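You operate a simulated robot arm through the tools that you are given. There is no shell and no other tool. Be economical: measure what you need, move in short steps, check, and stop when the job is done.

The job below is to be done with a simulated two-armed robot. You get a single attempt, and the scene is never put back.

Task
Pick up the green scoop with one hand, pass it to the other hand and put it on the light table panel.

It is judged by the outcome, as a careful person would: the job done as asked, and still so three seconds after it is handed in. It fails if anything else is knocked over, pushed out of place, dropped, spilled or broken.

Robot
Two 7-joint arms with two-finger parallel grippers on one trunk, on a base that drives. Base frame: it is fixed to the floor where the robot stands at the start and does not move with it; the origin is under the middle of the robot, x ahead of it, y to its left, z up. Units: m, degrees, N and s.
The left shoulder is at the start at [0.05, 0.161, 1.098], the right one opposite. With the tool pointing down near the work surface each hand reaches from about 0.1 to 0.66 m from the robot's upright axis, wherever it stands, measured 20 degrees to its own side. Places, roughly: light table panel [-1.1, 2.8, 0.9]. Payload 3.43 kg a hand.
Tool frame (each hand has its own): the origin (TCP) lies between the finger pads and is the grasp point; the fingertips stand 0.03 m ahead of it; z points along the fingers, y is the line along which they close. The gripper opens to 0.094 m. The fingers are 0.028 m wide and 0.01 m thick; the gripper's body (0.05 by 0.096 m) begins 0.055 m behind the TCP.
Orientation is that of the tool frame in the base frame, as [roll, pitch, yaw] about the fixed x, y, z axes, in that order (R = Rz(yaw) Ry(pitch) Rx(roll)). With the fingers straight down and closing along the base's y, the tool's x points along the base's -x, its y along +y and its z along -z.

Tools
- The arms move only by the tool arm_command. It takes "left_rows", "right_rows" or both (then of equal length, played together; a hand with none holds still); each is a list of rows, each an object of numbers (a shift or turn left out is 0, a gripper value left out holds the last): "dx", "dy", "dz": the shift along the tool's x, y, z in m; "ax", "ay", "az": the turn, a rotation vector about the tool's x, y, z in degrees. In form: [{"dx": .., "dy": .., "dz": .., "ax": .., "ay": .., "az": ..}, ...]. A call has 1 to 10 rows; each row is the pose to reach, as a shift and turn from the pose commanded when the call began, along the tool's axes at that moment. "left_hand" and "right_hand" are, for a hand that has rows, the opening, from 0 (shut) to 1 (fully open), set as the call begins (left out, the last holds). Each row takes 0.2 s and may step no farther than 0.05 m and 8.6 degrees from the row before; otherwise, or with a gripper value out of range, the whole call is refused. Where a pose cannot be reached the arm comes as near as it can. A force on the tool above 40 N (or 10 N above the force at the start of the call, whichever is more), or a blocked arm, ends the call early, and 0.2 s more pass. Each finger travels about 0.045 m/s and halts on what it meets, pressing with about 26 N; the grip force reading is that of the motor and also rises with nothing between the fingers. The clock runs only during rows and for 0.2 s after the last one: add rows that repeat a pose to give the fingers time. The reply holds the time, the measured pose of the TCP, the force on the tool along the base axes, the opening and the grip force, in the units named above and with some noise, with the torque about the TCP (base axes, N m) and any sound that the robot's microphone picked up, and new pictures: "views" is both (left out), scene, wrist or none (wrist: the cameras of the hands that moved).
- Cameras (640 x 400 px; columns grow to the right, rows downward): "scene" is now at [0.1318, -0.0102, 1.288]; the picture's right is [-0.16, -0.99, 0.00], its down [-0.04, 0.01, -1.00] and it looks along [0.99, -0.16, -0.05] (base axes); focal length 275 px, centre (320, 200). "left" rides on the left gripper at [0.076, -0.014, -0.103] in its tool frame; the picture's right is [0.18, 0.98, 0.00], its down [-0.75, 0.14, -0.64] and it looks along [-0.63, 0.12, 0.77] (tool axes); focal length 243 px, centre (320, 200). "right" rides on the right gripper at [0.076, 0.014, -0.102] in its tool frame; the picture's right is [-0.18, 0.98, 0.00], its down [-0.75, -0.14, -0.64] and it looks along [-0.63, -0.12, 0.77] (tool axes); focal length 243 px, centre (320, 200). There is no depth. A picture from a camera that has moved, and an enlarged one, comes with that camera's place and axes in the base frame and with its lens. The place of the scene camera against the robot may be out by one fixed shift of up to 0.018 m in any direction.
- lift_body(by): slides the trunk up (or, below 0, down) by that many m; the arms and the scene camera ride with it, the base frame stays. It gives what a move gives, with no picture.
- steer(legs): drives the robot by 1 to 6 legs, each [ahead, left, turn to the left] in m, m and degrees, along the robot's own axes; the way and the turn of a leg run together, so that a leg with both is an arc; at most 1.5 m and 180 degrees a leg. The arms and the cameras ride along, it lands a little off, and it stops where it bumps. It gives what a move gives, and a new picture of the scene camera.
- turn_head(pan, tilt): turns the head with the scene camera to pan (to the left, within 80 degrees either way) and tilt (down, from -29 to 69), counted from straight ahead of the robot. It gives what a move gives, and a new picture of the scene camera.
- enlarge(camera, box): a new picture of the part [left, top, right, bottom] of that camera's present view, enlarged. It takes no simulated time.
- sign_off(): hands the job in; it is judged then, once.

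Go step by step. Nothing tells you exact positions but the pictures and the camera data: compare them with the known pose of the tool, close in by small moves and look again before you grip or let go. The budget is 120 turns and 260 pictures, counting those below and the enlarged ones. Unless the task says otherwise, let go and move clear before handing in, and close with one line.

The tools are called after "Request:" as a command line: name --argument value ..., lists and objects as JSON in quotes. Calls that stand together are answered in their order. arm_command: Moves the arms, as the interface text tells. Its arguments: {"type":"object","properties":{"left_rows":{"type":"array"},"left_hand":{"type":"number"},"right_rows":{"type":"array"},"right_hand":{"type":"number"},"views":{"type":"string","enum":["both","scene","wrist","none"]}},"required":[]} The other tools are called the same way: lift_body (by) slides the trunk up or down; steer (legs) drives the base; turn_head (pan, tilt) turns the head that bears the scene camera; enlarge (camera, box) takes an enlarged picture of a part of a camera's view; sign_off () hands the job in.

At the start:

```text
time: 0.0
left_tool_pos: [0.404, 0.0747, 1.2466]
left_orientation: [180.0, 0.0, -180.0]
left_contact_force: [-0.6, 0.6, 0.4]
left_torque: [0.02, -0.01, 0.01]
left_finger_gap: 0.0938
left_gripper_force: 0.1
right_tool_pos: [0.345, -0.2222, 1.2627]
right_orientation: [-180.0, 0.0, 179.9]
right_contact_force: [0.2, 0.0, 0.1]
right_torque: [0.03, 0.02, 0.04]
right_finger_gap: 0.094
right_gripper_force: 0.0
trunk travel left (down, up): [-0.125, 0.142]
robot x, y, heading: [0.0007, -0.0023, -0.1]
head pan, tilt: [-9.2, 2.6]
```

scene: 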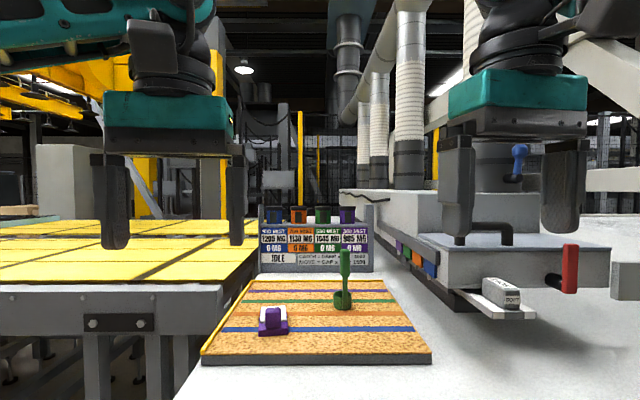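
right: 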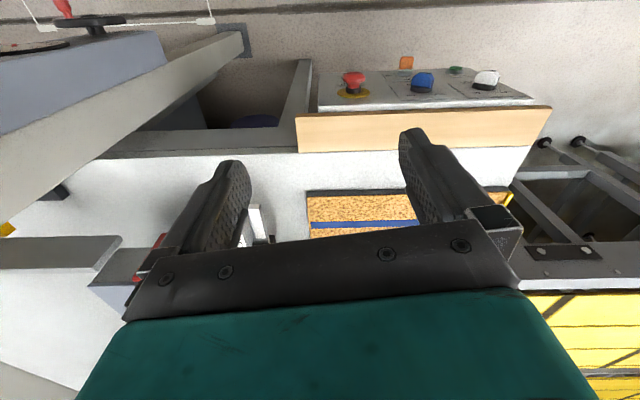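
left: 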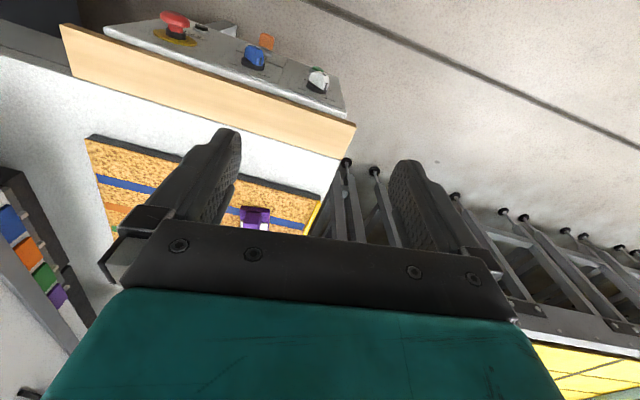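

I see a cork board with a green upright-handled object (probably the scoop) ahead of the robot and a purple thing nearer. I'll look closer.

Request:
enlarge --camera "scene" --box '[200, 190, 440, 370]'

Request:
turn_head --pan -5 --tilt 35

```text
2.22 times, centred on (320, 280) of scene
camera zoom: at [0.1318, -0.0102, 1.288], right [-0.16, -0.99, 0.0], down [-0.04, 0.01, -1.0], along [0.99, -0.16, -0.05], focal length 612 px, centre (320, 22)
```

zoom: 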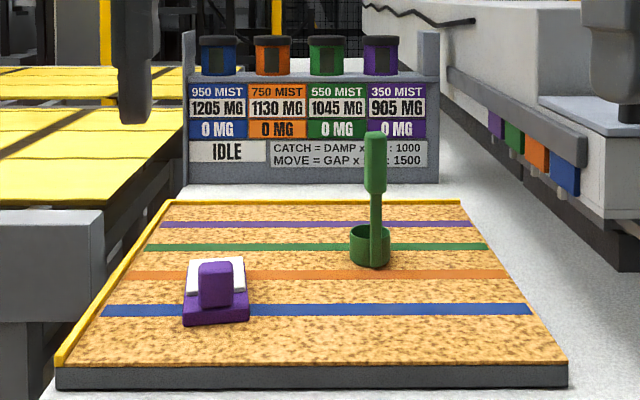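

```text
time: 1.0
left_tool_pos: [0.4023, 0.0757, 1.2474]
left_orientation: [-179.9, 0.0, 180.0]
left_contact_force: [-0.5, -0.7, -0.3]
left_torque: [-0.01, -0.01, 0.01]
left_finger_gap: 0.094
left_gripper_force: 0.1
right_tool_pos: [0.346, -0.2219, 1.2601]
right_orientation: [-179.9, 0.0, 179.9]
right_contact_force: [-0.4, 0.0, 0.2]
right_torque: [0.01, -0.03, 0.0]
right_finger_gap: 0.0939
right_gripper_force: 0.1
trunk travel left (down, up): [-0.125, 0.142]
robot x, y, heading: [-0.0, -0.0011, -0.1]
head pan, tilt: [-5.0, 35.0]
camera scene: at [0.1296, -0.0034, 1.236], right [-0.09, -1.0, 0.0], down [-0.57, 0.05, -0.82], along [0.82, -0.07, -0.57], focal length 275 px, centre (320, 200)
```

scene: 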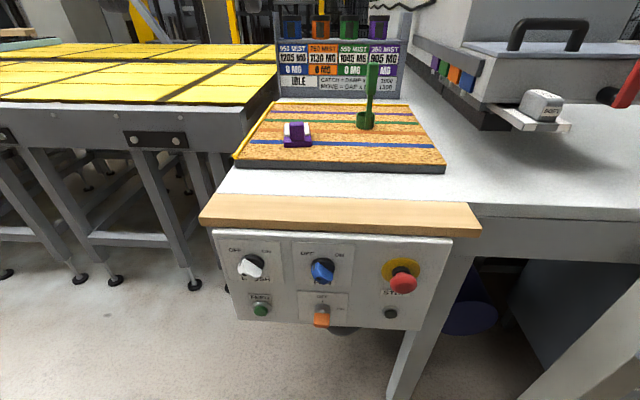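

The scoop stands upright on the cork board near x≈0.75, y≈-0.17, with its handle top near z≈1.14, so it is a little out of reach. I'll look down to see how far I can drive ahead.

Request:
turn_head --pan 0 --tilt 66

```text
time: 1.9
left_tool_pos: [0.4022, 0.0748, 1.2482]
left_orientation: [-180.0, 0.1, -180.0]
left_contact_force: [0.9, -0.7, 0.6]
left_torque: [-0.02, 0.01, -0.01]
left_finger_gap: 0.094
left_gripper_force: 0.1
right_tool_pos: [0.3458, -0.2204, 1.2611]
right_orientation: [180.0, 0.0, 179.9]
right_contact_force: [-0.5, 0.9, 0.3]
right_torque: [0.03, 0.0, 0.03]
right_finger_gap: 0.0943
right_gripper_force: 0.0
trunk travel left (down, up): [-0.125, 0.142]
robot x, y, heading: [-0.0041, -0.0016, -0.3]
head pan, tilt: [0.0, 66.0]
camera scene: at [0.1014, 0.0043, 1.1951], right [0.0, -1.0, 0.0], down [-0.91, 0.0, -0.41], along [0.41, 0.0, -0.91], focal length 275 px, centre (320, 200)
```

scene: 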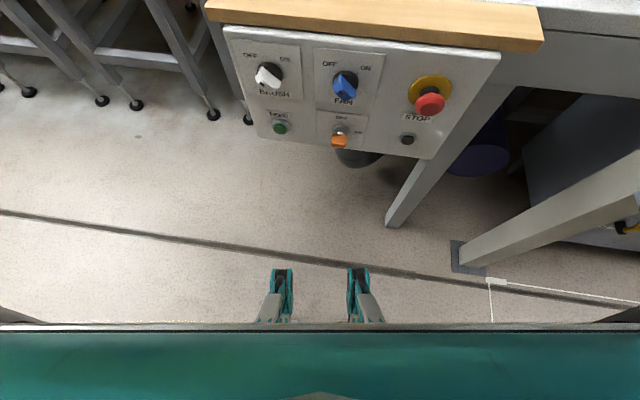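

There is free floor below the hanging panel. I'll drive ahead 0.2 m with a slight shift left, then look again.

Request:
turn_head --pan -10 --tilt 30

Request:
steer --legs '[[0.1, 0.04, 0], [0.1, 0, 0]]'

```text
time: 3.0
left_tool_pos: [0.402, 0.0737, 1.2487]
left_orientation: [-180.0, 0.1, -180.0]
left_contact_force: [-0.3, 0.5, -0.1]
left_torque: [-0.02, 0.0, -0.01]
left_finger_gap: 0.094
left_gripper_force: 0.1
right_tool_pos: [0.3449, -0.2218, 1.2611]
right_orientation: [179.9, 0.0, 179.9]
right_contact_force: [-0.2, -1.0, 0.5]
right_torque: [-0.01, -0.01, -0.02]
right_finger_gap: 0.0942
right_gripper_force: 0.1
trunk travel left (down, up): [-0.125, 0.142]
robot x, y, heading: [0.0014, -0.0021, 0.1]
head pan, tilt: [-10.0, 30.0]
camera scene: at [0.131, -0.0114, 1.2437], right [-0.17, -0.98, 0.0], down [-0.49, 0.09, -0.87], along [0.85, -0.15, -0.5], focal length 275 px, centre (320, 200)
```

scene: 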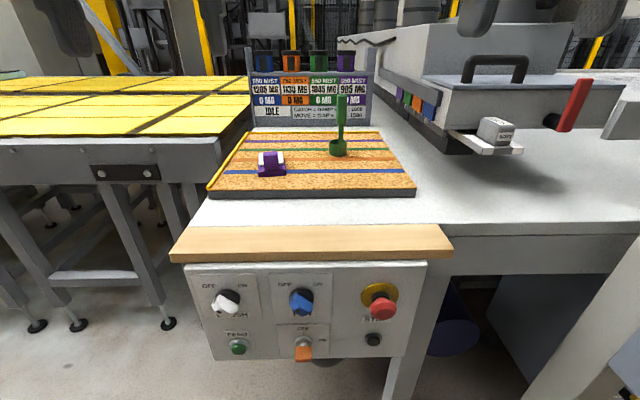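

```text
time: 4.9
left_tool_pos: [0.5988, 0.1132, 1.2475]
left_orientation: [-180.0, 0.0, 179.8]
left_contact_force: [-0.2, 0.3, 0.4]
left_torque: [0.0, 0.02, 0.0]
left_finger_gap: 0.0944
left_gripper_force: 0.0
right_tool_pos: [0.5415, -0.183, 1.2606]
right_orientation: [-180.0, 0.0, 179.8]
right_contact_force: [0.8, -0.6, -0.5]
right_torque: [-0.03, -0.01, -0.03]
right_finger_gap: 0.0939
right_gripper_force: 0.0
trunk travel left (down, up): [-0.125, 0.142]
robot x, y, heading: [0.199, 0.0409, -0.2]
head pan, tilt: [-10.0, 30.0]
camera scene: at [0.3272, 0.0276, 1.2436], right [-0.18, -0.98, 0.0], down [-0.49, 0.09, -0.87], along [0.85, -0.15, -0.5], focal length 275 px, centre (320, 200)
```

scene: 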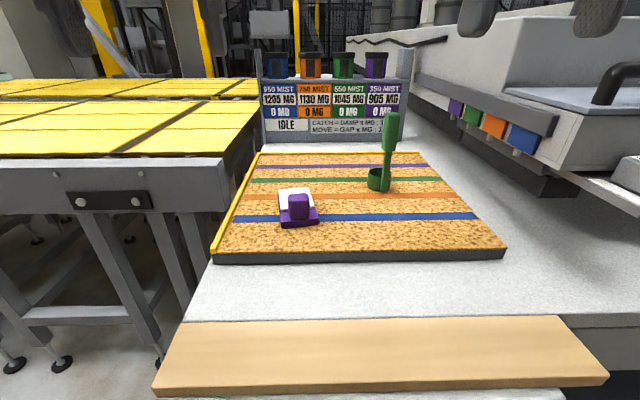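

No bump. Zooming on the scoop to triangulate it.

Request:
enlarge --camera "scene" --box '[320, 100, 448, 180]'

Request:
enlarge --camera "right" --box '[160, 0, 480, 200]'

```text
5.00 times, centred on (384, 140) of scene
camera zoom: at [0.3272, 0.0276, 1.2436], right [-0.18, -0.98, 0.0], down [-0.49, 0.09, -0.87], along [0.85, -0.15, -0.5], focal length 1377 px, centre (0, 500)
```

zoom: 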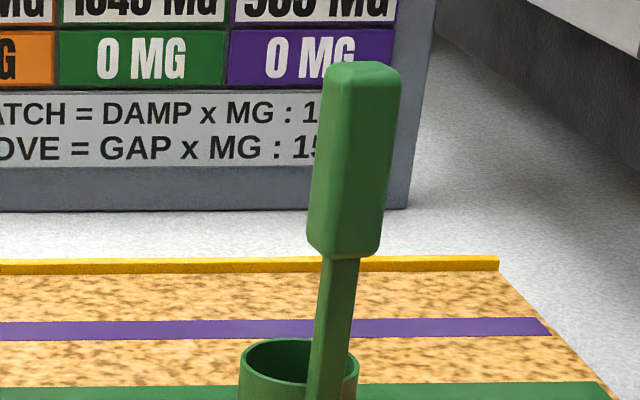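

```text
2.00 times, centred on (320, 100) of right
camera zoom: at [0.4645, -0.1686, 1.3633], right [0.19, 0.98, 0.0], down [0.75, -0.14, 0.64], along [0.63, -0.12, -0.77], focal length 485 px, centre (320, 400)
```

zoom: 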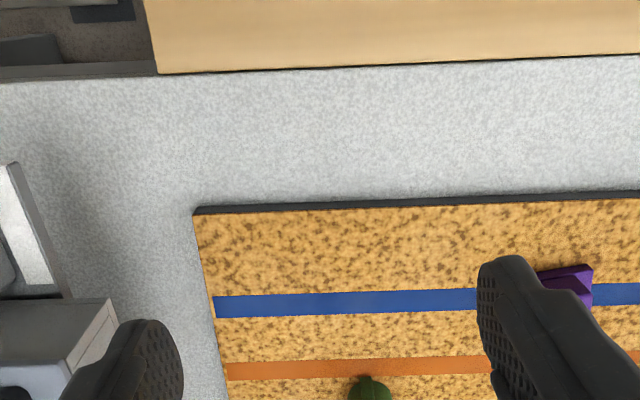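

Request:
enlarge --camera "scene" --box '[340, 150, 420, 200]'

Request:
enlarge --camera "left" --box '[0, 60, 320, 260]'

```text
8.00 times, centred on (380, 175) of scene
camera zoom: at [0.3272, 0.0276, 1.2436], right [-0.18, -0.98, 0.0], down [-0.49, 0.09, -0.87], along [0.85, -0.15, -0.5], focal length 2203 px, centre (-160, 400)
```

zoom: 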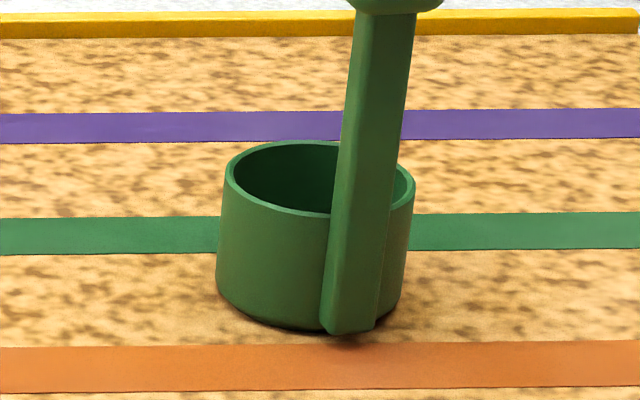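

```text
2.00 times, centred on (160, 160) of left
camera zoom: at [0.5235, 0.1004, 1.3495], right [-0.18, 0.98, 0.0], down [0.75, 0.14, 0.64], along [0.63, 0.12, -0.77], focal length 485 px, centre (640, 280)
```

zoom: 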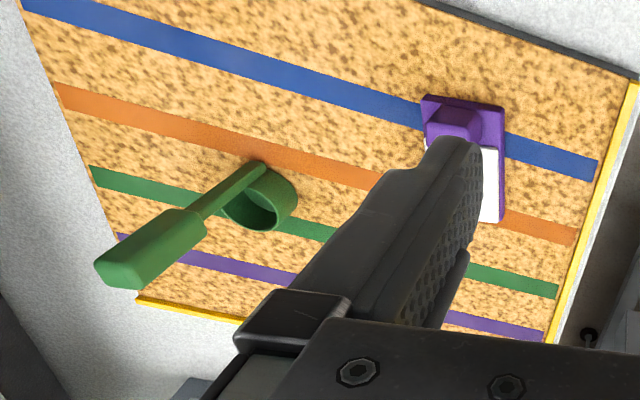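

The scoop is empty and upright: handle near (0.75, -0.17), top ≈1.14, with its faces aligned to the base axes. I'll bring the right hand above it at the present height.

Request:
arm_command --right_rows '[{"dx": -0.045, "dy": 0.003}, {"dx": -0.09, "dy": 0.006}, {"dx": -0.135, "dy": 0.01}, {"dx": -0.18, "dy": 0.013}, {"dx": -0.208, "dy": 0.013}, {"dx": -0.208, "dy": 0.013}]' --right_hand 1

```text
time: 6.3
left_tool_pos: [0.5982, 0.1137, 1.2476]
left_orientation: [-180.0, 0.0, 179.9]
left_contact_force: [1.6, -0.3, 0.2]
left_torque: [0.0, 0.02, 0.0]
left_finger_gap: 0.0941
left_gripper_force: 0.2
right_tool_pos: [0.6774, -0.2093, 1.2099]
right_orientation: [179.9, 0.1, 179.8]
right_contact_force: [1.1, 1.0, -0.4]
right_torque: [0.01, -0.02, -0.03]
right_finger_gap: 0.0937
right_gripper_force: 0.1
right hand out of reach, approached as far as the arm can: row 2, 3, 4, 5, 6
trunk travel left (down, up): [-0.125, 0.142]
robot x, y, heading: [0.1944, 0.0378, -0.2]
head pan, tilt: [-10.0, 30.0]
camera scene: at [0.3262, 0.0277, 1.2438], right [-0.18, -0.98, 0.0], down [-0.49, 0.09, -0.87], along [0.85, -0.15, -0.5], focal length 275 px, centre (320, 200)
camera right: at [0.6016, -0.1952, 1.3121], right [0.19, 0.98, 0.0], down [0.75, -0.14, 0.64], along [0.63, -0.12, -0.77], focal length 243 px, centre (320, 200)
```

scene: 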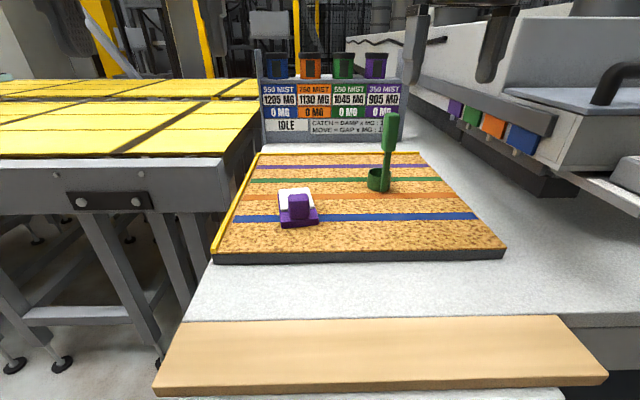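
right: 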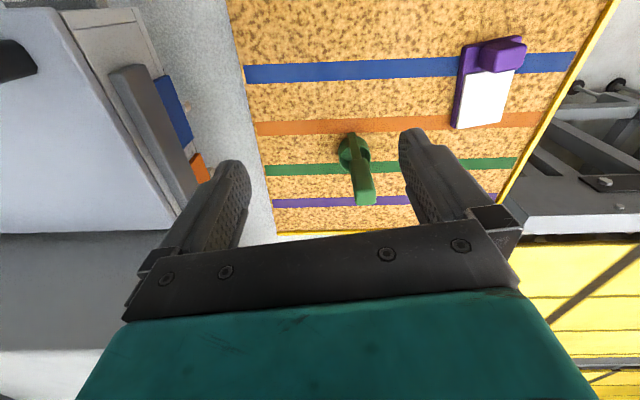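

The arm is out of reach at this height. Raising the trunk gives it reach without driving into the table.

Request:
lift_body --by 0.14

Request:
arm_command --right_rows '[{"dz": 0.03}, {"dz": 0.06, "dx": -0.02, "dy": 0.01}, {"dz": 0.1, "dx": -0.04, "dy": 0.02}, {"dz": 0.13, "dx": -0.06, "dy": 0.028}, {"dz": 0.145, "dx": -0.075, "dy": 0.031}, {"dz": 0.145, "dx": -0.075, "dy": 0.031}]'

```text
time: 7.9
left_tool_pos: [0.5979, 0.1134, 1.388]
left_orientation: [179.9, 0.0, 179.9]
left_contact_force: [0.6, -0.1, 0.4]
left_torque: [-0.01, 0.03, -0.01]
left_finger_gap: 0.0939
left_gripper_force: 0.0
right_tool_pos: [0.6782, -0.2103, 1.3485]
right_orientation: [179.9, 0.1, 179.8]
right_contact_force: [-0.2, -0.2, -0.3]
right_torque: [-0.02, 0.03, -0.03]
right_finger_gap: 0.0938
right_gripper_force: 0.1
trunk travel left (down, up): [-0.265, 0.002]
robot x, y, heading: [0.1917, 0.037, -0.1]
head pan, tilt: [-10.0, 30.0]
```

```text
time: 9.3
left_tool_pos: [0.5981, 0.1138, 1.3875]
left_orientation: [-179.9, 0.0, 179.9]
left_contact_force: [0.3, 0.2, -0.5]
left_torque: [-0.02, 0.0, -0.04]
left_finger_gap: 0.0941
left_gripper_force: 0.0
right_tool_pos: [0.7383, -0.187, 1.2037]
right_orientation: [179.9, 0.1, 179.7]
right_contact_force: [-0.4, 0.4, 1.1]
right_torque: [0.02, 0.02, -0.01]
right_finger_gap: 0.0941
right_gripper_force: 0.0
right hand out of reach, approached as far as the arm can: row 4, 5, 6
trunk travel left (down, up): [-0.265, 0.002]
robot x, y, heading: [0.1933, 0.0436, -0.5]
head pan, tilt: [-10.0, 30.0]
camera scene: at [0.3263, 0.0277, 1.3838], right [-0.18, -0.98, 0.0], down [-0.49, 0.09, -0.87], along [0.85, -0.15, -0.5], focal length 275 px, centre (320, 200)
camera right: at [0.6611, -0.1743, 1.3058], right [0.19, 0.98, 0.0], down [0.75, -0.14, 0.64], along [0.63, -0.12, -0.76], focal length 243 px, centre (320, 200)
```

scene: 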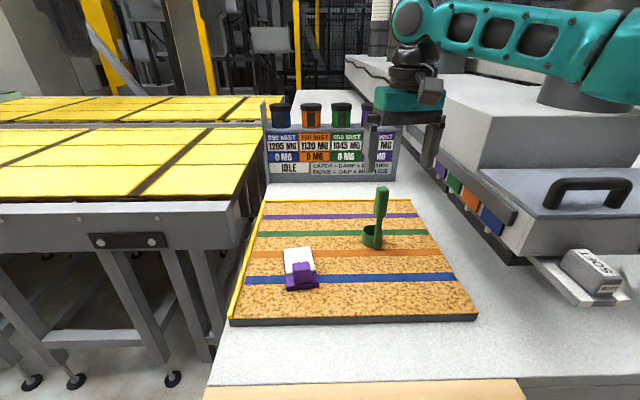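
right: 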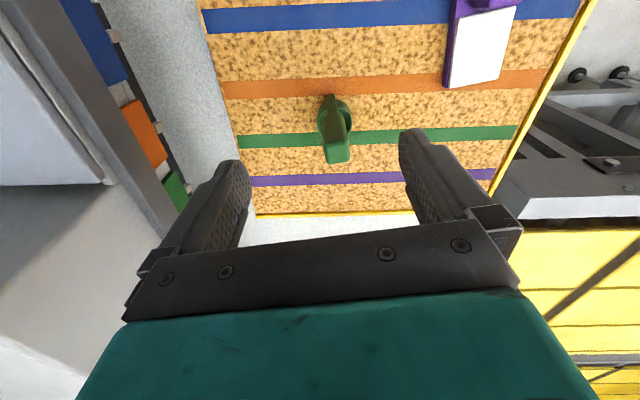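

The handle top sits at about (0.756, -0.179), between the fingers. I'll descend around it.

Request:
arm_command --right_rows '[{"dz": 0.02, "dx": -0.005, "dy": 0.006}, {"dz": 0.04, "dx": -0.01, "dy": 0.008}, {"dz": 0.06, "dx": -0.017, "dy": 0.008}, {"dz": 0.06, "dx": -0.017, "dy": 0.008}]'

```text
time: 10.3
left_tool_pos: [0.5972, 0.1131, 1.3871]
left_orientation: [180.0, -0.1, 179.9]
left_contact_force: [0.3, -0.6, -0.2]
left_torque: [0.03, -0.01, 0.01]
left_finger_gap: 0.094
left_gripper_force: 0.1
right_tool_pos: [0.743, -0.1858, 1.1429]
right_orientation: [180.0, 0.2, 179.8]
right_contact_force: [-0.1, 0.3, -0.5]
right_torque: [-0.01, -0.03, 0.0]
right_finger_gap: 0.0939
right_gripper_force: 0.1
right hand out of reach, approached as far as the arm can: row 1, 2, 3, 4
trunk travel left (down, up): [-0.265, 0.002]
robot x, y, heading: [0.1951, 0.04, 0.0]
head pan, tilt: [-10.0, 30.0]
camera scene: at [0.3263, 0.0277, 1.3838], right [-0.18, -0.98, 0.0], down [-0.49, 0.09, -0.87], along [0.85, -0.15, -0.5], focal length 275 px, centre (320, 200)
camera right: at [0.6659, -0.1722, 1.245], right [0.19, 0.98, 0.0], down [0.75, -0.14, 0.64], along [0.63, -0.12, -0.76], focal length 243 px, centre (320, 200)
```

scene: 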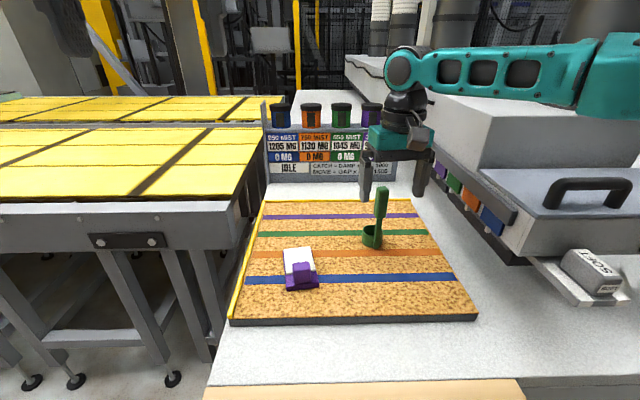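
right: 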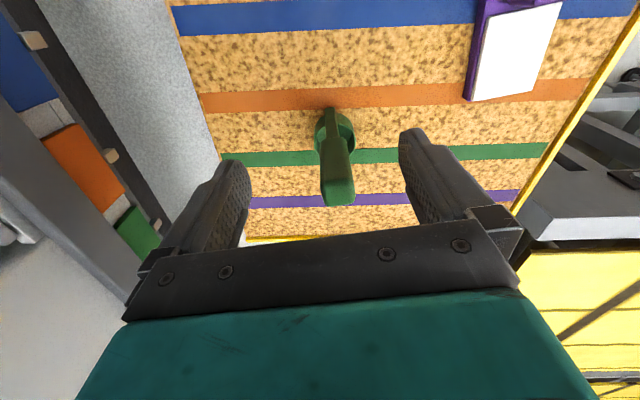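

The hand stops about 1.5 cm short in x. I'll rise clear, nudge the base 4 cm ahead, then descend.

Request:
arm_command --right_rows '[{"dz": -0.02}, {"dz": -0.04}, {"dz": -0.045}]' --views "none"

Request:
steer --legs '[[0.045, 0.0, 0]]'

Request:
enlarge --camera "right" --box '[160, 50, 480, 250]'

```text
time: 11.1
left_tool_pos: [0.5983, 0.1136, 1.3869]
left_orientation: [-179.9, 0.1, 179.9]
left_contact_force: [-0.4, -0.1, -0.2]
left_torque: [0.0, 0.03, 0.0]
left_finger_gap: 0.0944
left_gripper_force: 0.1
right_tool_pos: [0.7408, -0.1888, 1.1852]
right_orientation: [180.0, 0.2, 179.7]
right_contact_force: [0.2, 0.4, -0.3]
right_torque: [0.0, 0.03, 0.04]
right_finger_gap: 0.0941
right_gripper_force: 0.1
trunk travel left (down, up): [-0.265, 0.002]
robot x, y, heading: [0.196, 0.0393, -0.1]
head pan, tilt: [-10.0, 30.0]
```

```text
time: 12.0
left_tool_pos: [0.6452, 0.1128, 1.3867]
left_orientation: [180.0, -0.2, 179.9]
left_contact_force: [0.0, 0.2, 0.5]
left_torque: [0.02, 0.01, 0.0]
left_finger_gap: 0.0939
left_gripper_force: 0.1
right_tool_pos: [0.7879, -0.1888, 1.1839]
right_orientation: [179.9, 0.1, 179.8]
right_contact_force: [0.8, 0.1, 0.2]
right_torque: [0.01, 0.02, 0.0]
right_finger_gap: 0.094
right_gripper_force: 0.1
trunk travel left (down, up): [-0.265, 0.002]
robot x, y, heading: [0.2412, 0.036, 0.1]
head pan, tilt: [-10.0, 30.0]
camera scene: at [0.3727, 0.0275, 1.3836], right [-0.18, -0.98, 0.0], down [-0.49, 0.09, -0.87], along [0.85, -0.15, -0.5], focal length 275 px, centre (320, 200)
```

scene: 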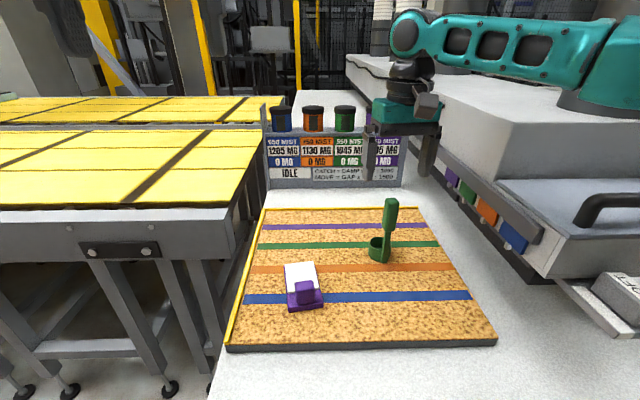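

```text
2.00 times, centred on (320, 150) of right
camera zoom: at [0.7103, -0.1744, 1.2874], right [0.19, 0.98, 0.0], down [0.75, -0.14, 0.64], along [0.63, -0.12, -0.77], focal length 485 px, centre (320, 300)
```

zoom: 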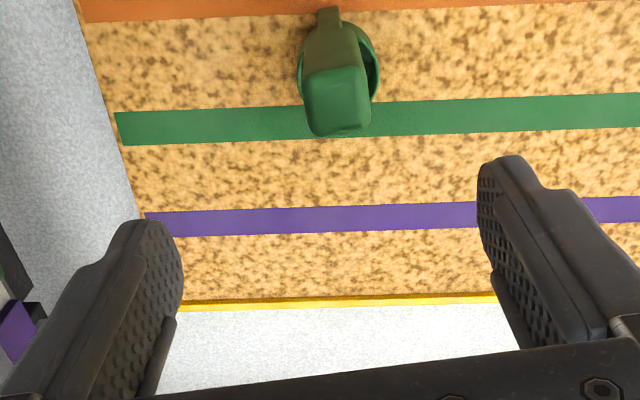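

Handle at (0.759, -0.179). I'll back the hand 2.9 cm, shift 0.9 cm left and descend.

Request:
arm_command --right_rows '[{"dx": 0.029, "dy": 0.009}, {"dx": 0.029, "dy": 0.009}, {"dx": 0.029, "dy": 0.009, "dz": 0.03}, {"dx": 0.029, "dy": 0.009, "dz": 0.064}, {"dx": 0.029, "dy": 0.009, "dz": 0.064}]'

```text
time: 13.2
left_tool_pos: [0.6432, 0.1134, 1.3873]
left_orientation: [180.0, 0.0, 179.9]
left_contact_force: [0.4, 0.6, -0.4]
left_torque: [0.01, 0.02, -0.03]
left_finger_gap: 0.0939
left_gripper_force: 0.0
right_tool_pos: [0.7567, -0.1806, 1.1202]
right_orientation: [179.9, 0.2, 179.8]
right_contact_force: [0.1, -0.7, -0.3]
right_torque: [-0.03, 0.0, 0.03]
right_finger_gap: 0.0942
right_gripper_force: 0.1
trunk travel left (down, up): [-0.265, 0.002]
robot x, y, heading: [0.2373, 0.0414, -0.0]
head pan, tilt: [-10.0, 30.0]
camera scene: at [0.371, 0.0275, 1.3838], right [-0.18, -0.98, 0.0], down [-0.49, 0.09, -0.87], along [0.85, -0.15, -0.5], focal length 275 px, centre (320, 200)
camera right: at [0.6795, -0.1666, 1.2224], right [0.19, 0.98, 0.0], down [0.75, -0.15, 0.64], along [0.63, -0.12, -0.76], focal length 243 px, centre (320, 200)
```

scene: 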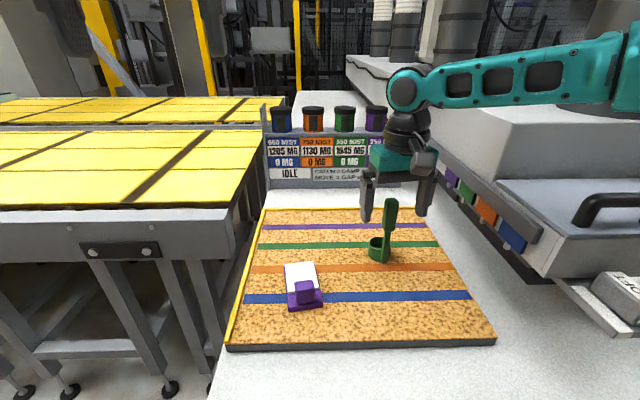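
right: 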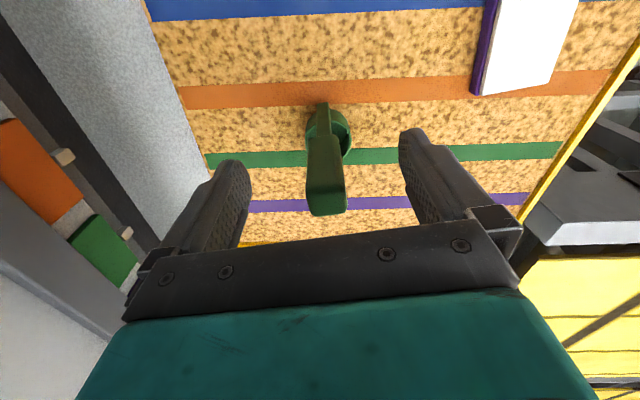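

The handle is centred between the fingers. Closing.

Request:
arm_command --right_rows '[{}, {}, {}, {}, {}, {}, {}]' --right_hand 0

```text
time: 14.8
left_tool_pos: [0.6443, 0.1132, 1.3879]
left_orientation: [179.9, -0.1, 179.8]
left_contact_force: [0.1, -0.1, 0.1]
left_torque: [0.02, 0.0, -0.04]
left_finger_gap: 0.0942
left_gripper_force: 0.0
right_tool_pos: [0.7574, -0.1803, 1.1196]
right_orientation: [179.8, 0.2, 179.9]
right_contact_force: [0.0, 0.6, 0.2]
right_torque: [0.03, -0.01, 0.01]
right_finger_gap: 0.0255
right_gripper_force: 25.9
trunk travel left (down, up): [-0.265, 0.002]
robot x, y, heading: [0.2401, 0.0388, 0.2]
head pan, tilt: [-10.0, 30.0]
camera scene: at [0.3714, 0.0275, 1.3838], right [-0.18, -0.98, 0.0], down [-0.49, 0.09, -0.87], along [0.85, -0.15, -0.5], focal length 275 px, centre (320, 200)
camera right: at [0.6799, -0.1665, 1.2226], right [0.19, 0.98, 0.0], down [0.75, -0.14, 0.64], along [0.63, -0.12, -0.76], focal length 243 px, centre (320, 200)
```

scene: 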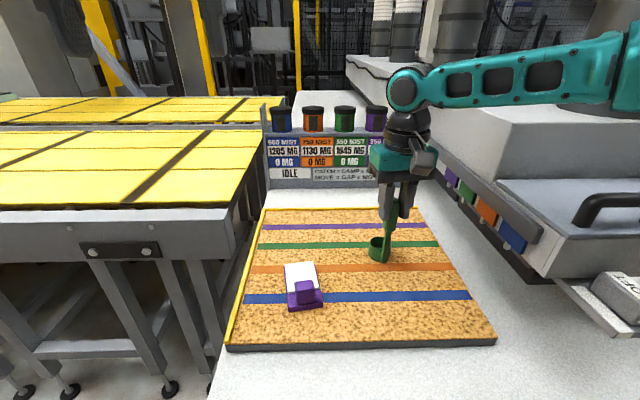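
right: 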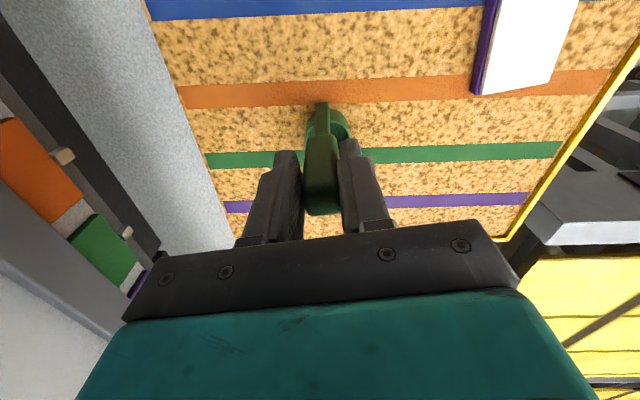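

Gripped (0.0255 m wide). I'll lift straight up and bring it back toward the robot.

Request:
arm_command --right_rows '[{"dz": -0.03}, {"dz": -0.07}, {"dz": -0.1, "dx": 0.02}, {"dz": -0.12, "dx": 0.06}, {"dz": -0.13, "dx": 0.1}, {"dz": -0.13, "dx": 0.14}, {"dz": -0.13, "dx": 0.17}, {"dz": -0.13, "dx": 0.17}]'

```text
time: 16.6
left_tool_pos: [0.644, 0.1137, 1.3878]
left_orientation: [-180.0, 0.0, 179.9]
left_contact_force: [0.3, -0.5, -0.1]
left_torque: [0.0, -0.01, 0.0]
left_finger_gap: 0.0938
left_gripper_force: 0.0
right_tool_pos: [0.5873, -0.1798, 1.2515]
right_orientation: [179.9, 0.1, 179.7]
right_contact_force: [1.0, 0.1, 0.0]
right_torque: [-0.02, 0.01, -0.03]
right_finger_gap: 0.0255
right_gripper_force: 26.1
trunk travel left (down, up): [-0.265, 0.002]
robot x, y, heading: [0.2426, 0.0381, 0.1]
head pan, tilt: [-10.0, 30.0]
camera scene: at [0.3719, 0.0275, 1.3837], right [-0.18, -0.98, 0.0], down [-0.49, 0.09, -0.87], along [0.85, -0.15, -0.5], focal length 275 px, centre (320, 200)
camera right: at [0.5109, -0.1662, 1.3535], right [0.19, 0.98, 0.0], down [0.75, -0.15, 0.64], along [0.63, -0.12, -0.77], focal length 243 px, centre (320, 200)
```

scene: 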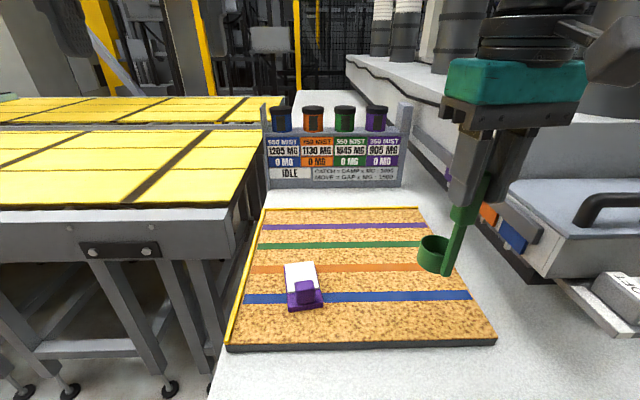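
right: 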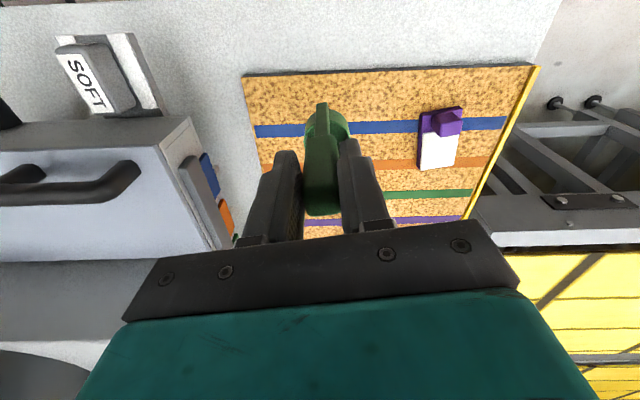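

Scoop secured. Backing away from the table to gain free space for the handover.

Request:
steer --legs '[[-0.3, 0, 0]]'

Request:
turn_head --pan 75 --tilt 15

```text
time: 18.7
left_tool_pos: [0.3498, 0.1137, 1.3872]
left_orientation: [180.0, 0.0, 179.8]
left_contact_force: [-0.5, 0.4, 0.8]
left_torque: [0.02, -0.02, 0.01]
left_finger_gap: 0.094
left_gripper_force: 0.0
right_tool_pos: [0.2938, -0.1805, 1.2505]
right_orientation: [179.9, 0.1, 179.8]
right_contact_force: [0.0, 0.2, 0.3]
right_torque: [-0.01, 0.0, -0.01]
right_finger_gap: 0.0253
right_gripper_force: 25.7
trunk travel left (down, up): [-0.265, 0.002]
robot x, y, heading: [-0.0539, 0.039, -0.2]
head pan, tilt: [-10.0, 30.0]
camera scene: at [0.0777, 0.0282, 1.3838], right [-0.18, -0.98, 0.0], down [-0.49, 0.09, -0.87], along [0.85, -0.15, -0.5], focal length 275 px, centre (320, 200)
```

scene: 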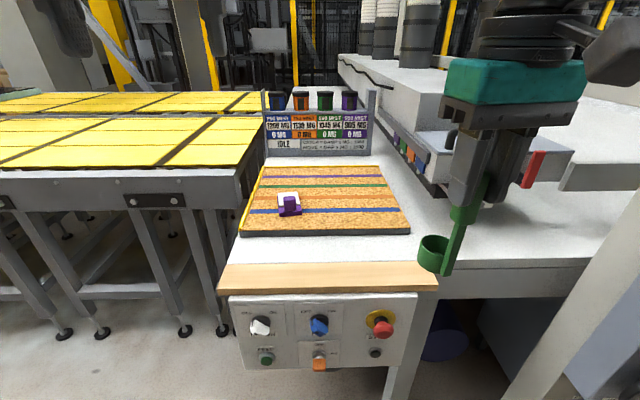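

```text
time: 20.2
left_tool_pos: [0.3498, 0.1134, 1.3869]
left_orientation: [180.0, 0.0, 179.9]
left_contact_force: [-0.6, 0.4, 0.4]
left_torque: [-0.01, 0.01, 0.02]
left_finger_gap: 0.0941
left_gripper_force: 0.0
right_tool_pos: [0.2943, -0.1789, 1.2512]
right_orientation: [179.9, 0.2, 179.7]
right_contact_force: [-0.3, 0.4, -0.4]
right_torque: [-0.01, -0.01, 0.01]
right_finger_gap: 0.0252
right_gripper_force: 26.0
trunk travel left (down, up): [-0.265, 0.002]
robot x, y, heading: [-0.0534, 0.0419, -0.0]
head pan, tilt: [75.0, 15.0]
camera scene: at [0.0139, 0.1344, 1.408], right [0.96, -0.26, 0.0], down [-0.07, -0.25, -0.97], along [0.25, 0.93, -0.26], focal length 275 px, centre (320, 200)
```

scene: 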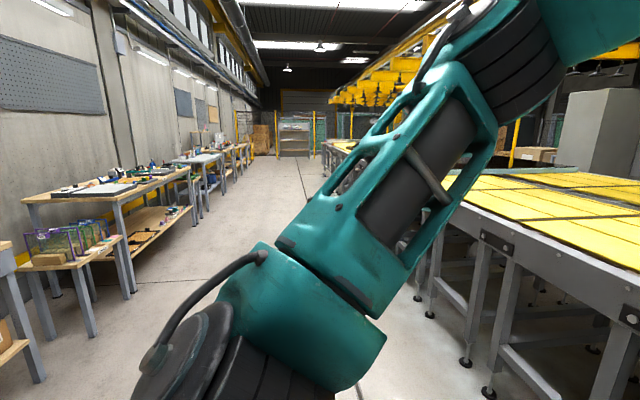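

The light table lies on the workbench ahead-left, to be approached later. First the handover: I'll tip the left hand forward (30° below horizontal) near the middle, to take the thin stem from the robot side.

Request:
turn_head --pan 0 --tilt 25

Request:
arm_command --left_rows '[{"dx": -0.01, "dz": 0.015, "ay": -8}, {"dx": -0.01, "dz": 0.03, "ay": -16}, {"dx": -0.01, "dz": 0.045, "ay": -24}, {"dx": -0.01, "dz": 0.06, "ay": -32}, {"dx": -0.01, "dz": 0.075, "ay": -40}, {"dx": -0.01, "dz": 0.09, "ay": -48}, {"dx": -0.01, "dz": 0.105, "ay": -56}, {"dx": -0.01, "dz": 0.117, "ay": -60}, {"dx": -0.01, "dz": 0.117, "ay": -60}]' --left_hand 1 --right_rows '[{"dx": -0.02}, {"dx": -0.04}, {"dx": -0.06}, {"dx": -0.08}, {"dx": -0.1}, {"dx": -0.12}, {"dx": -0.14}, {"dx": -0.16}, {"dx": -0.166}]'

```text
time: 21.7
left_tool_pos: [0.3503, 0.1135, 1.3877]
left_orientation: [-180.0, 0.0, 179.8]
left_contact_force: [-0.4, 0.1, -0.1]
left_torque: [-0.05, 0.03, 0.05]
left_finger_gap: 0.0941
left_gripper_force: 0.0
right_tool_pos: [0.2943, -0.1811, 1.2522]
right_orientation: [179.8, 0.1, 179.7]
right_contact_force: [-0.6, -0.1, 0.5]
right_torque: [0.0, -0.01, 0.0]
right_finger_gap: 0.0255
right_gripper_force: 25.8
trunk travel left (down, up): [-0.265, 0.002]
robot x, y, heading: [-0.0492, 0.0399, -0.2]
head pan, tilt: [0.0, 25.0]
camera scene: at [0.0814, 0.044, 1.3917], right [0.0, -1.0, 0.0], down [-0.42, 0.0, -0.91], along [0.91, 0.0, -0.42], focal length 275 px, centre (320, 200)
```

scene: 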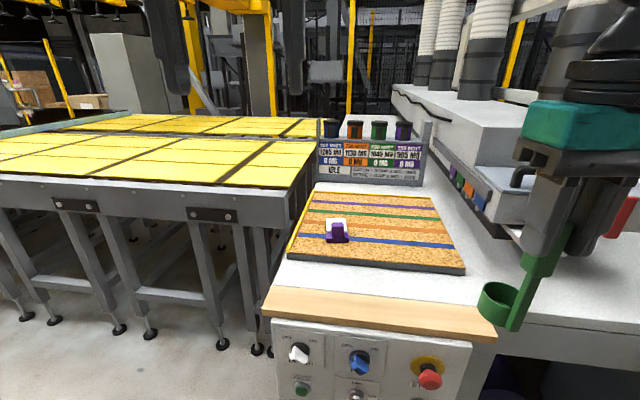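

```text
time: 23.7
left_tool_pos: [0.3601, 0.1129, 1.2721]
left_orientation: [-179.9, 60.0, 179.8]
left_contact_force: [0.2, -0.4, -0.7]
left_torque: [0.02, 0.05, -0.04]
left_finger_gap: 0.094
left_gripper_force: 0.0
right_tool_pos: [0.461, -0.1796, 1.2513]
right_orientation: [179.9, 0.2, 179.7]
right_contact_force: [-0.9, -0.3, 0.0]
right_torque: [-0.01, 0.02, 0.01]
right_finger_gap: 0.025
right_gripper_force: 26.8
trunk travel left (down, up): [-0.265, 0.002]
robot x, y, heading: [-0.0532, 0.0406, -0.4]
head pan, tilt: [0.0, 25.0]
camera scene: at [0.0813, 0.0438, 1.3918], right [0.0, -1.0, 0.0], down [-0.42, 0.0, -0.91], along [0.91, 0.0, -0.42], focal length 275 px, centre (320, 200)
camera right: at [0.3831, -0.1661, 1.3541], right [0.19, 0.98, 0.0], down [0.75, -0.15, 0.64], along [0.63, -0.12, -0.76], focal length 243 px, centre (320, 200)
camera left: at [0.2342, 0.1006, 1.256], right [-0.09, 0.98, -0.16], down [-0.18, 0.14, 0.97], along [0.98, 0.11, 0.16], focal length 243 px, centre (320, 200)
```

scene: 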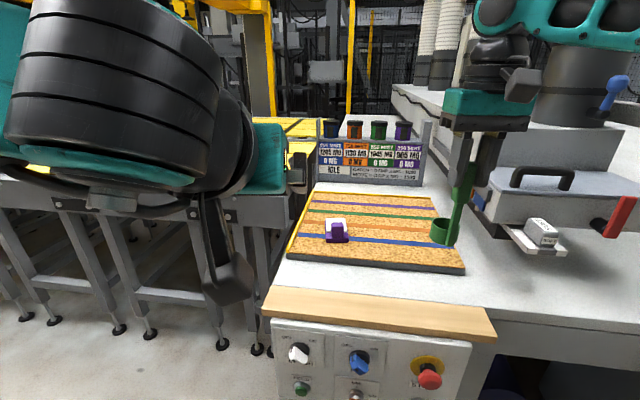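
right: 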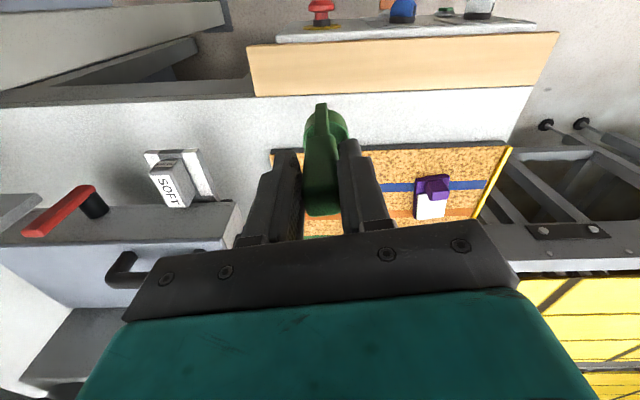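
left: 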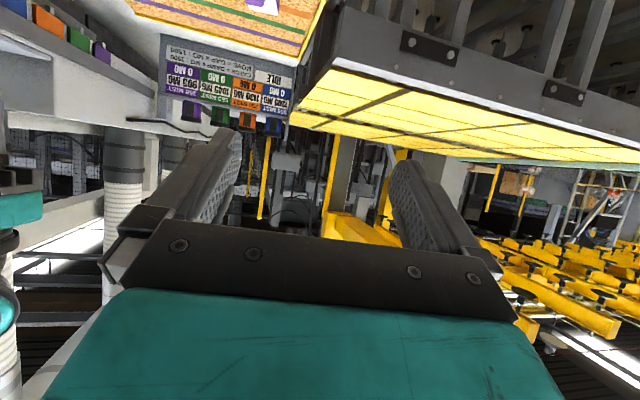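

The left hand is ready. Now I'll bring the right hand with the scoop to the middle.

Request:
arm_command --right_rows '[{"dy": 0.04}, {"dy": 0.08}, {"dy": 0.12}, {"dy": 0.16}, {"dy": 0.2}, {"dy": 0.2}]'

```text
time: 25.1
left_tool_pos: [0.361, 0.1137, 1.2704]
left_orientation: [-180.0, 60.0, 179.8]
left_contact_force: [0.5, -0.3, -0.4]
left_torque: [0.01, -0.01, -0.01]
left_finger_gap: 0.0942
left_gripper_force: 0.1
right_tool_pos: [0.4089, -0.1072, 1.2259]
right_orientation: [179.9, 0.2, 179.6]
right_contact_force: [0.2, -0.7, -0.6]
right_torque: [-0.03, -0.01, -0.01]
right_finger_gap: 0.0253
right_gripper_force: 26.0
right hand out of reach, approached as far as the arm can: row 1, 2, 3, 4, 5, 6
trunk travel left (down, up): [-0.265, 0.002]
robot x, y, heading: [-0.0526, 0.0389, -0.3]
head pan, tilt: [0.0, 25.0]
camera scene: at [0.0814, 0.0438, 1.3917], right [0.0, -1.0, 0.0], down [-0.42, 0.0, -0.91], along [0.91, 0.0, -0.42], focal length 275 px, centre (320, 200)
camera right: at [0.3317, -0.0928, 1.3286], right [0.19, 0.98, 0.0], down [0.75, -0.15, 0.64], along [0.63, -0.12, -0.77], focal length 243 px, centre (320, 200)
```

scene: 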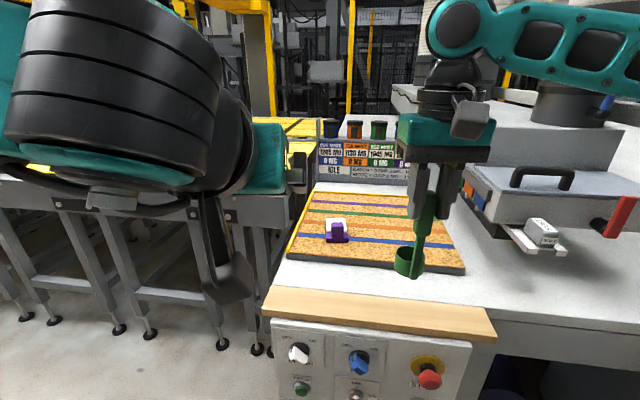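
right: 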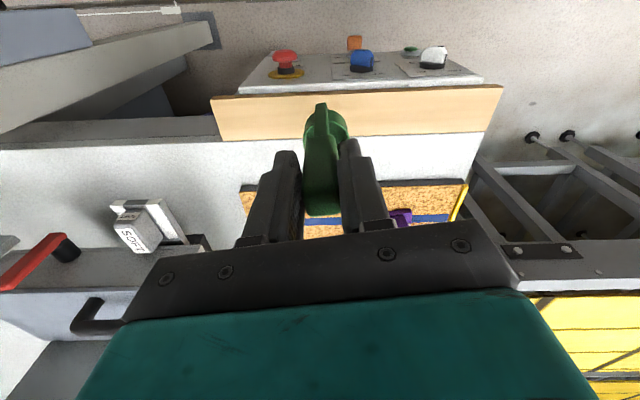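

The right arm is near its limit here, and reaching lower would bring the scoop near the table. I'll turn the robot left toward the open aisle, then do the handover lower there.

Request:
steer --legs '[[0, 0, 45], [0, 0, 45]]'

```text
time: 29.6
left_tool_pos: [-0.1262, 0.4547, 1.2714]
left_orientation: [180.0, 60.0, -90.2]
left_contact_force: [-0.6, -0.8, -0.5]
left_torque: [-0.01, 0.0, 0.01]
left_finger_gap: 0.0943
left_gripper_force: 0.0
right_tool_pos: [0.0941, 0.5017, 1.2263]
right_orientation: [179.9, 0.3, -90.2]
right_contact_force: [-0.1, 0.7, -1.4]
right_torque: [-0.02, 0.03, -0.02]
right_finger_gap: 0.0254
right_gripper_force: 25.5
trunk travel left (down, up): [-0.265, 0.002]
robot x, y, heading: [-0.0497, 0.0403, 89.8]
head pan, tilt: [0.0, 25.0]
camera scene: at [-0.0504, 0.1767, 1.3917], right [1.0, 0.0, 0.0], down [0.0, -0.42, -0.91], along [0.0, 0.91, -0.42], focal length 275 px, centre (320, 200)
```

scene: 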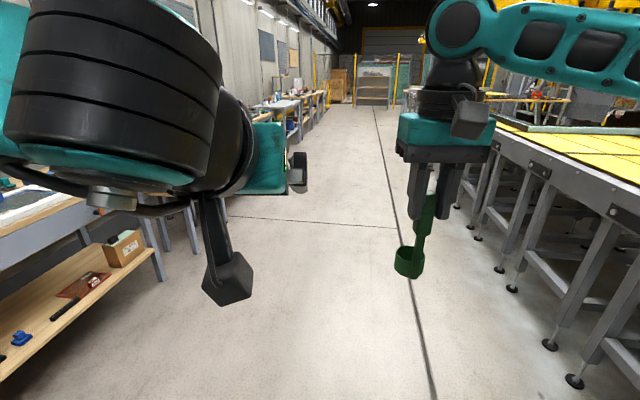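

In the open aisle now. I'll lower the right hand and bring it to the centre line.

Request:
arm_command --right_rows '[{"dz": 0.04}, {"dz": 0.08}, {"dz": 0.106, "dy": 0.02}, {"dz": 0.106, "dy": 0.06}, {"dz": 0.106, "dy": 0.1}, {"dz": 0.106, "dy": 0.124}, {"dz": 0.106, "dy": 0.124}]'

```text
time: 31.2
left_tool_pos: [-0.126, 0.454, 1.2716]
left_orientation: [-180.0, 59.9, -90.2]
left_contact_force: [-0.3, 0.0, 0.3]
left_torque: [-0.01, -0.02, -0.03]
left_finger_gap: 0.0939
left_gripper_force: 0.1
right_tool_pos: [0.0587, 0.461, 1.1269]
right_orientation: [179.8, 0.2, -90.3]
right_contact_force: [-0.6, 0.2, -0.1]
right_torque: [-0.01, 0.02, -0.02]
right_finger_gap: 0.0254
right_gripper_force: 26.2
right hand out of reach, approached as far as the arm can: row 3, 4, 5, 6, 7
trunk travel left (down, up): [-0.265, 0.002]
robot x, y, heading: [-0.0497, 0.0417, 89.5]
head pan, tilt: [0.0, 25.0]
camera scene: at [-0.0502, 0.1767, 1.3917], right [1.0, 0.0, 0.0], down [0.0, -0.42, -0.91], along [0.0, 0.91, -0.42], focal length 275 px, centre (320, 200)
camera right: at [0.0447, 0.384, 1.2297], right [-0.98, 0.19, 0.0], down [0.15, 0.75, 0.64], along [0.12, 0.63, -0.76], focal length 243 px, centre (320, 200)
```

scene: 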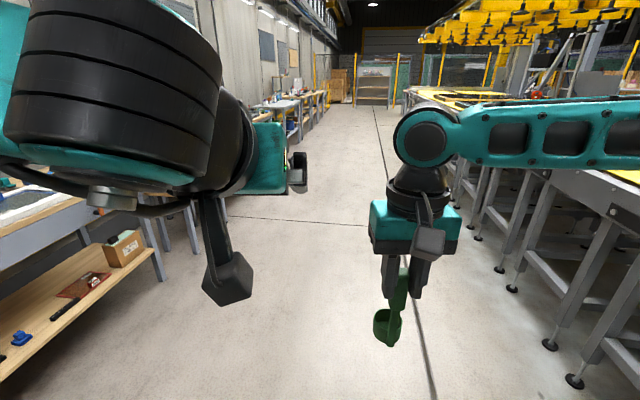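
right: 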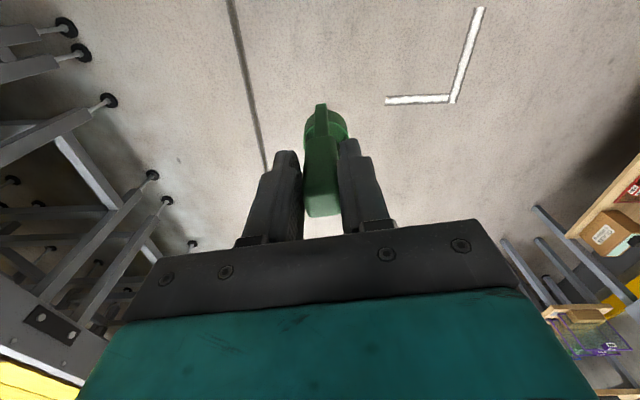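

The right arm can't cross further, so the left hand will come to it from the left side, pointing right. I'll measure the scoop first.

Request:
enlarge --camera "scene" --box '[350, 255, 446, 355]'

Request:
arm_command --left_rows '[{"dy": 0.03, "ax": 3.7, "az": 6.4}, {"dy": 0.06, "ax": 7.5, "az": 13}, {"dy": 0.08, "ax": 11, "az": 19}, {"dy": 0.1, "ax": 14.5, "az": 25.1}, {"dy": 0.12, "ax": 18, "az": 31.2}, {"dy": 0.14, "ax": 21.5, "az": 37.2}, {"dy": 0.15, "ax": 25, "az": 43.3}]'

```text
4.00 times, centred on (398, 305) of scene
camera zoom: at [-0.0502, 0.1767, 1.3917], right [1.0, 0.0, 0.0], down [0.0, -0.42, -0.91], along [0.0, 0.91, -0.42], focal length 1102 px, centre (8, -220)
```

zoom: 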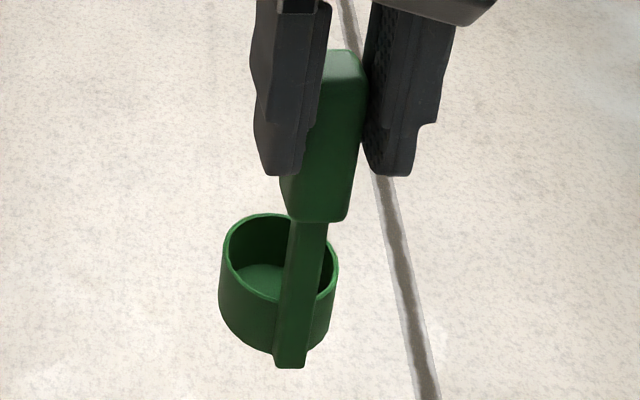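

```text
time: 32.9
left_tool_pos: [-0.2618, 0.4537, 1.2713]
left_orientation: [147.2, 46.1, -159.6]
left_contact_force: [0.0, 0.7, -0.8]
left_torque: [0.03, 0.01, -0.03]
left_finger_gap: 0.0936
left_gripper_force: 0.2
left hand out of reach, approached as far as the arm can: row 7
right_tool_pos: [0.0609, 0.4617, 1.1275]
right_orientation: [179.8, 0.2, -90.3]
right_contact_force: [0.6, 0.4, -0.2]
right_torque: [-0.01, 0.0, 0.03]
right_finger_gap: 0.0252
right_gripper_force: 25.6
trunk travel left (down, up): [-0.265, 0.002]
robot x, y, heading: [-0.0505, 0.0391, 89.6]
head pan, tilt: [0.0, 25.0]
camera scene: at [-0.0493, 0.1765, 1.3918], right [1.0, 0.0, 0.0], down [0.0, -0.42, -0.91], along [0.0, 0.91, -0.42], focal length 275 px, centre (320, 200)
camera left: at [-0.3404, 0.3528, 1.2695], right [-0.77, 0.6, 0.24], down [0.15, -0.19, 0.97], along [0.62, 0.78, 0.05], focal length 243 px, centre (320, 200)
```

scene: 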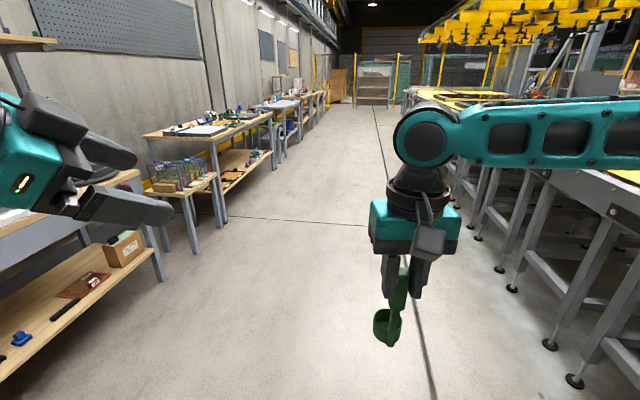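
left: 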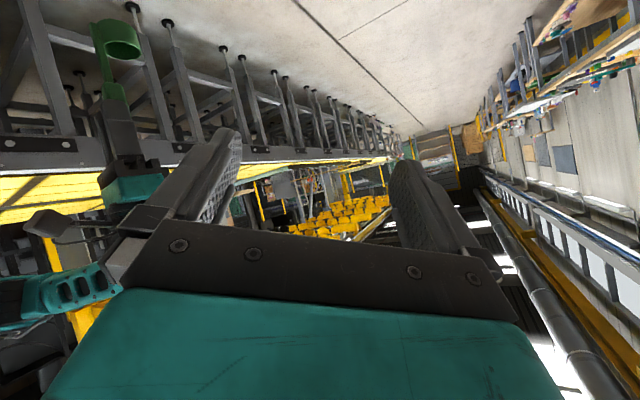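

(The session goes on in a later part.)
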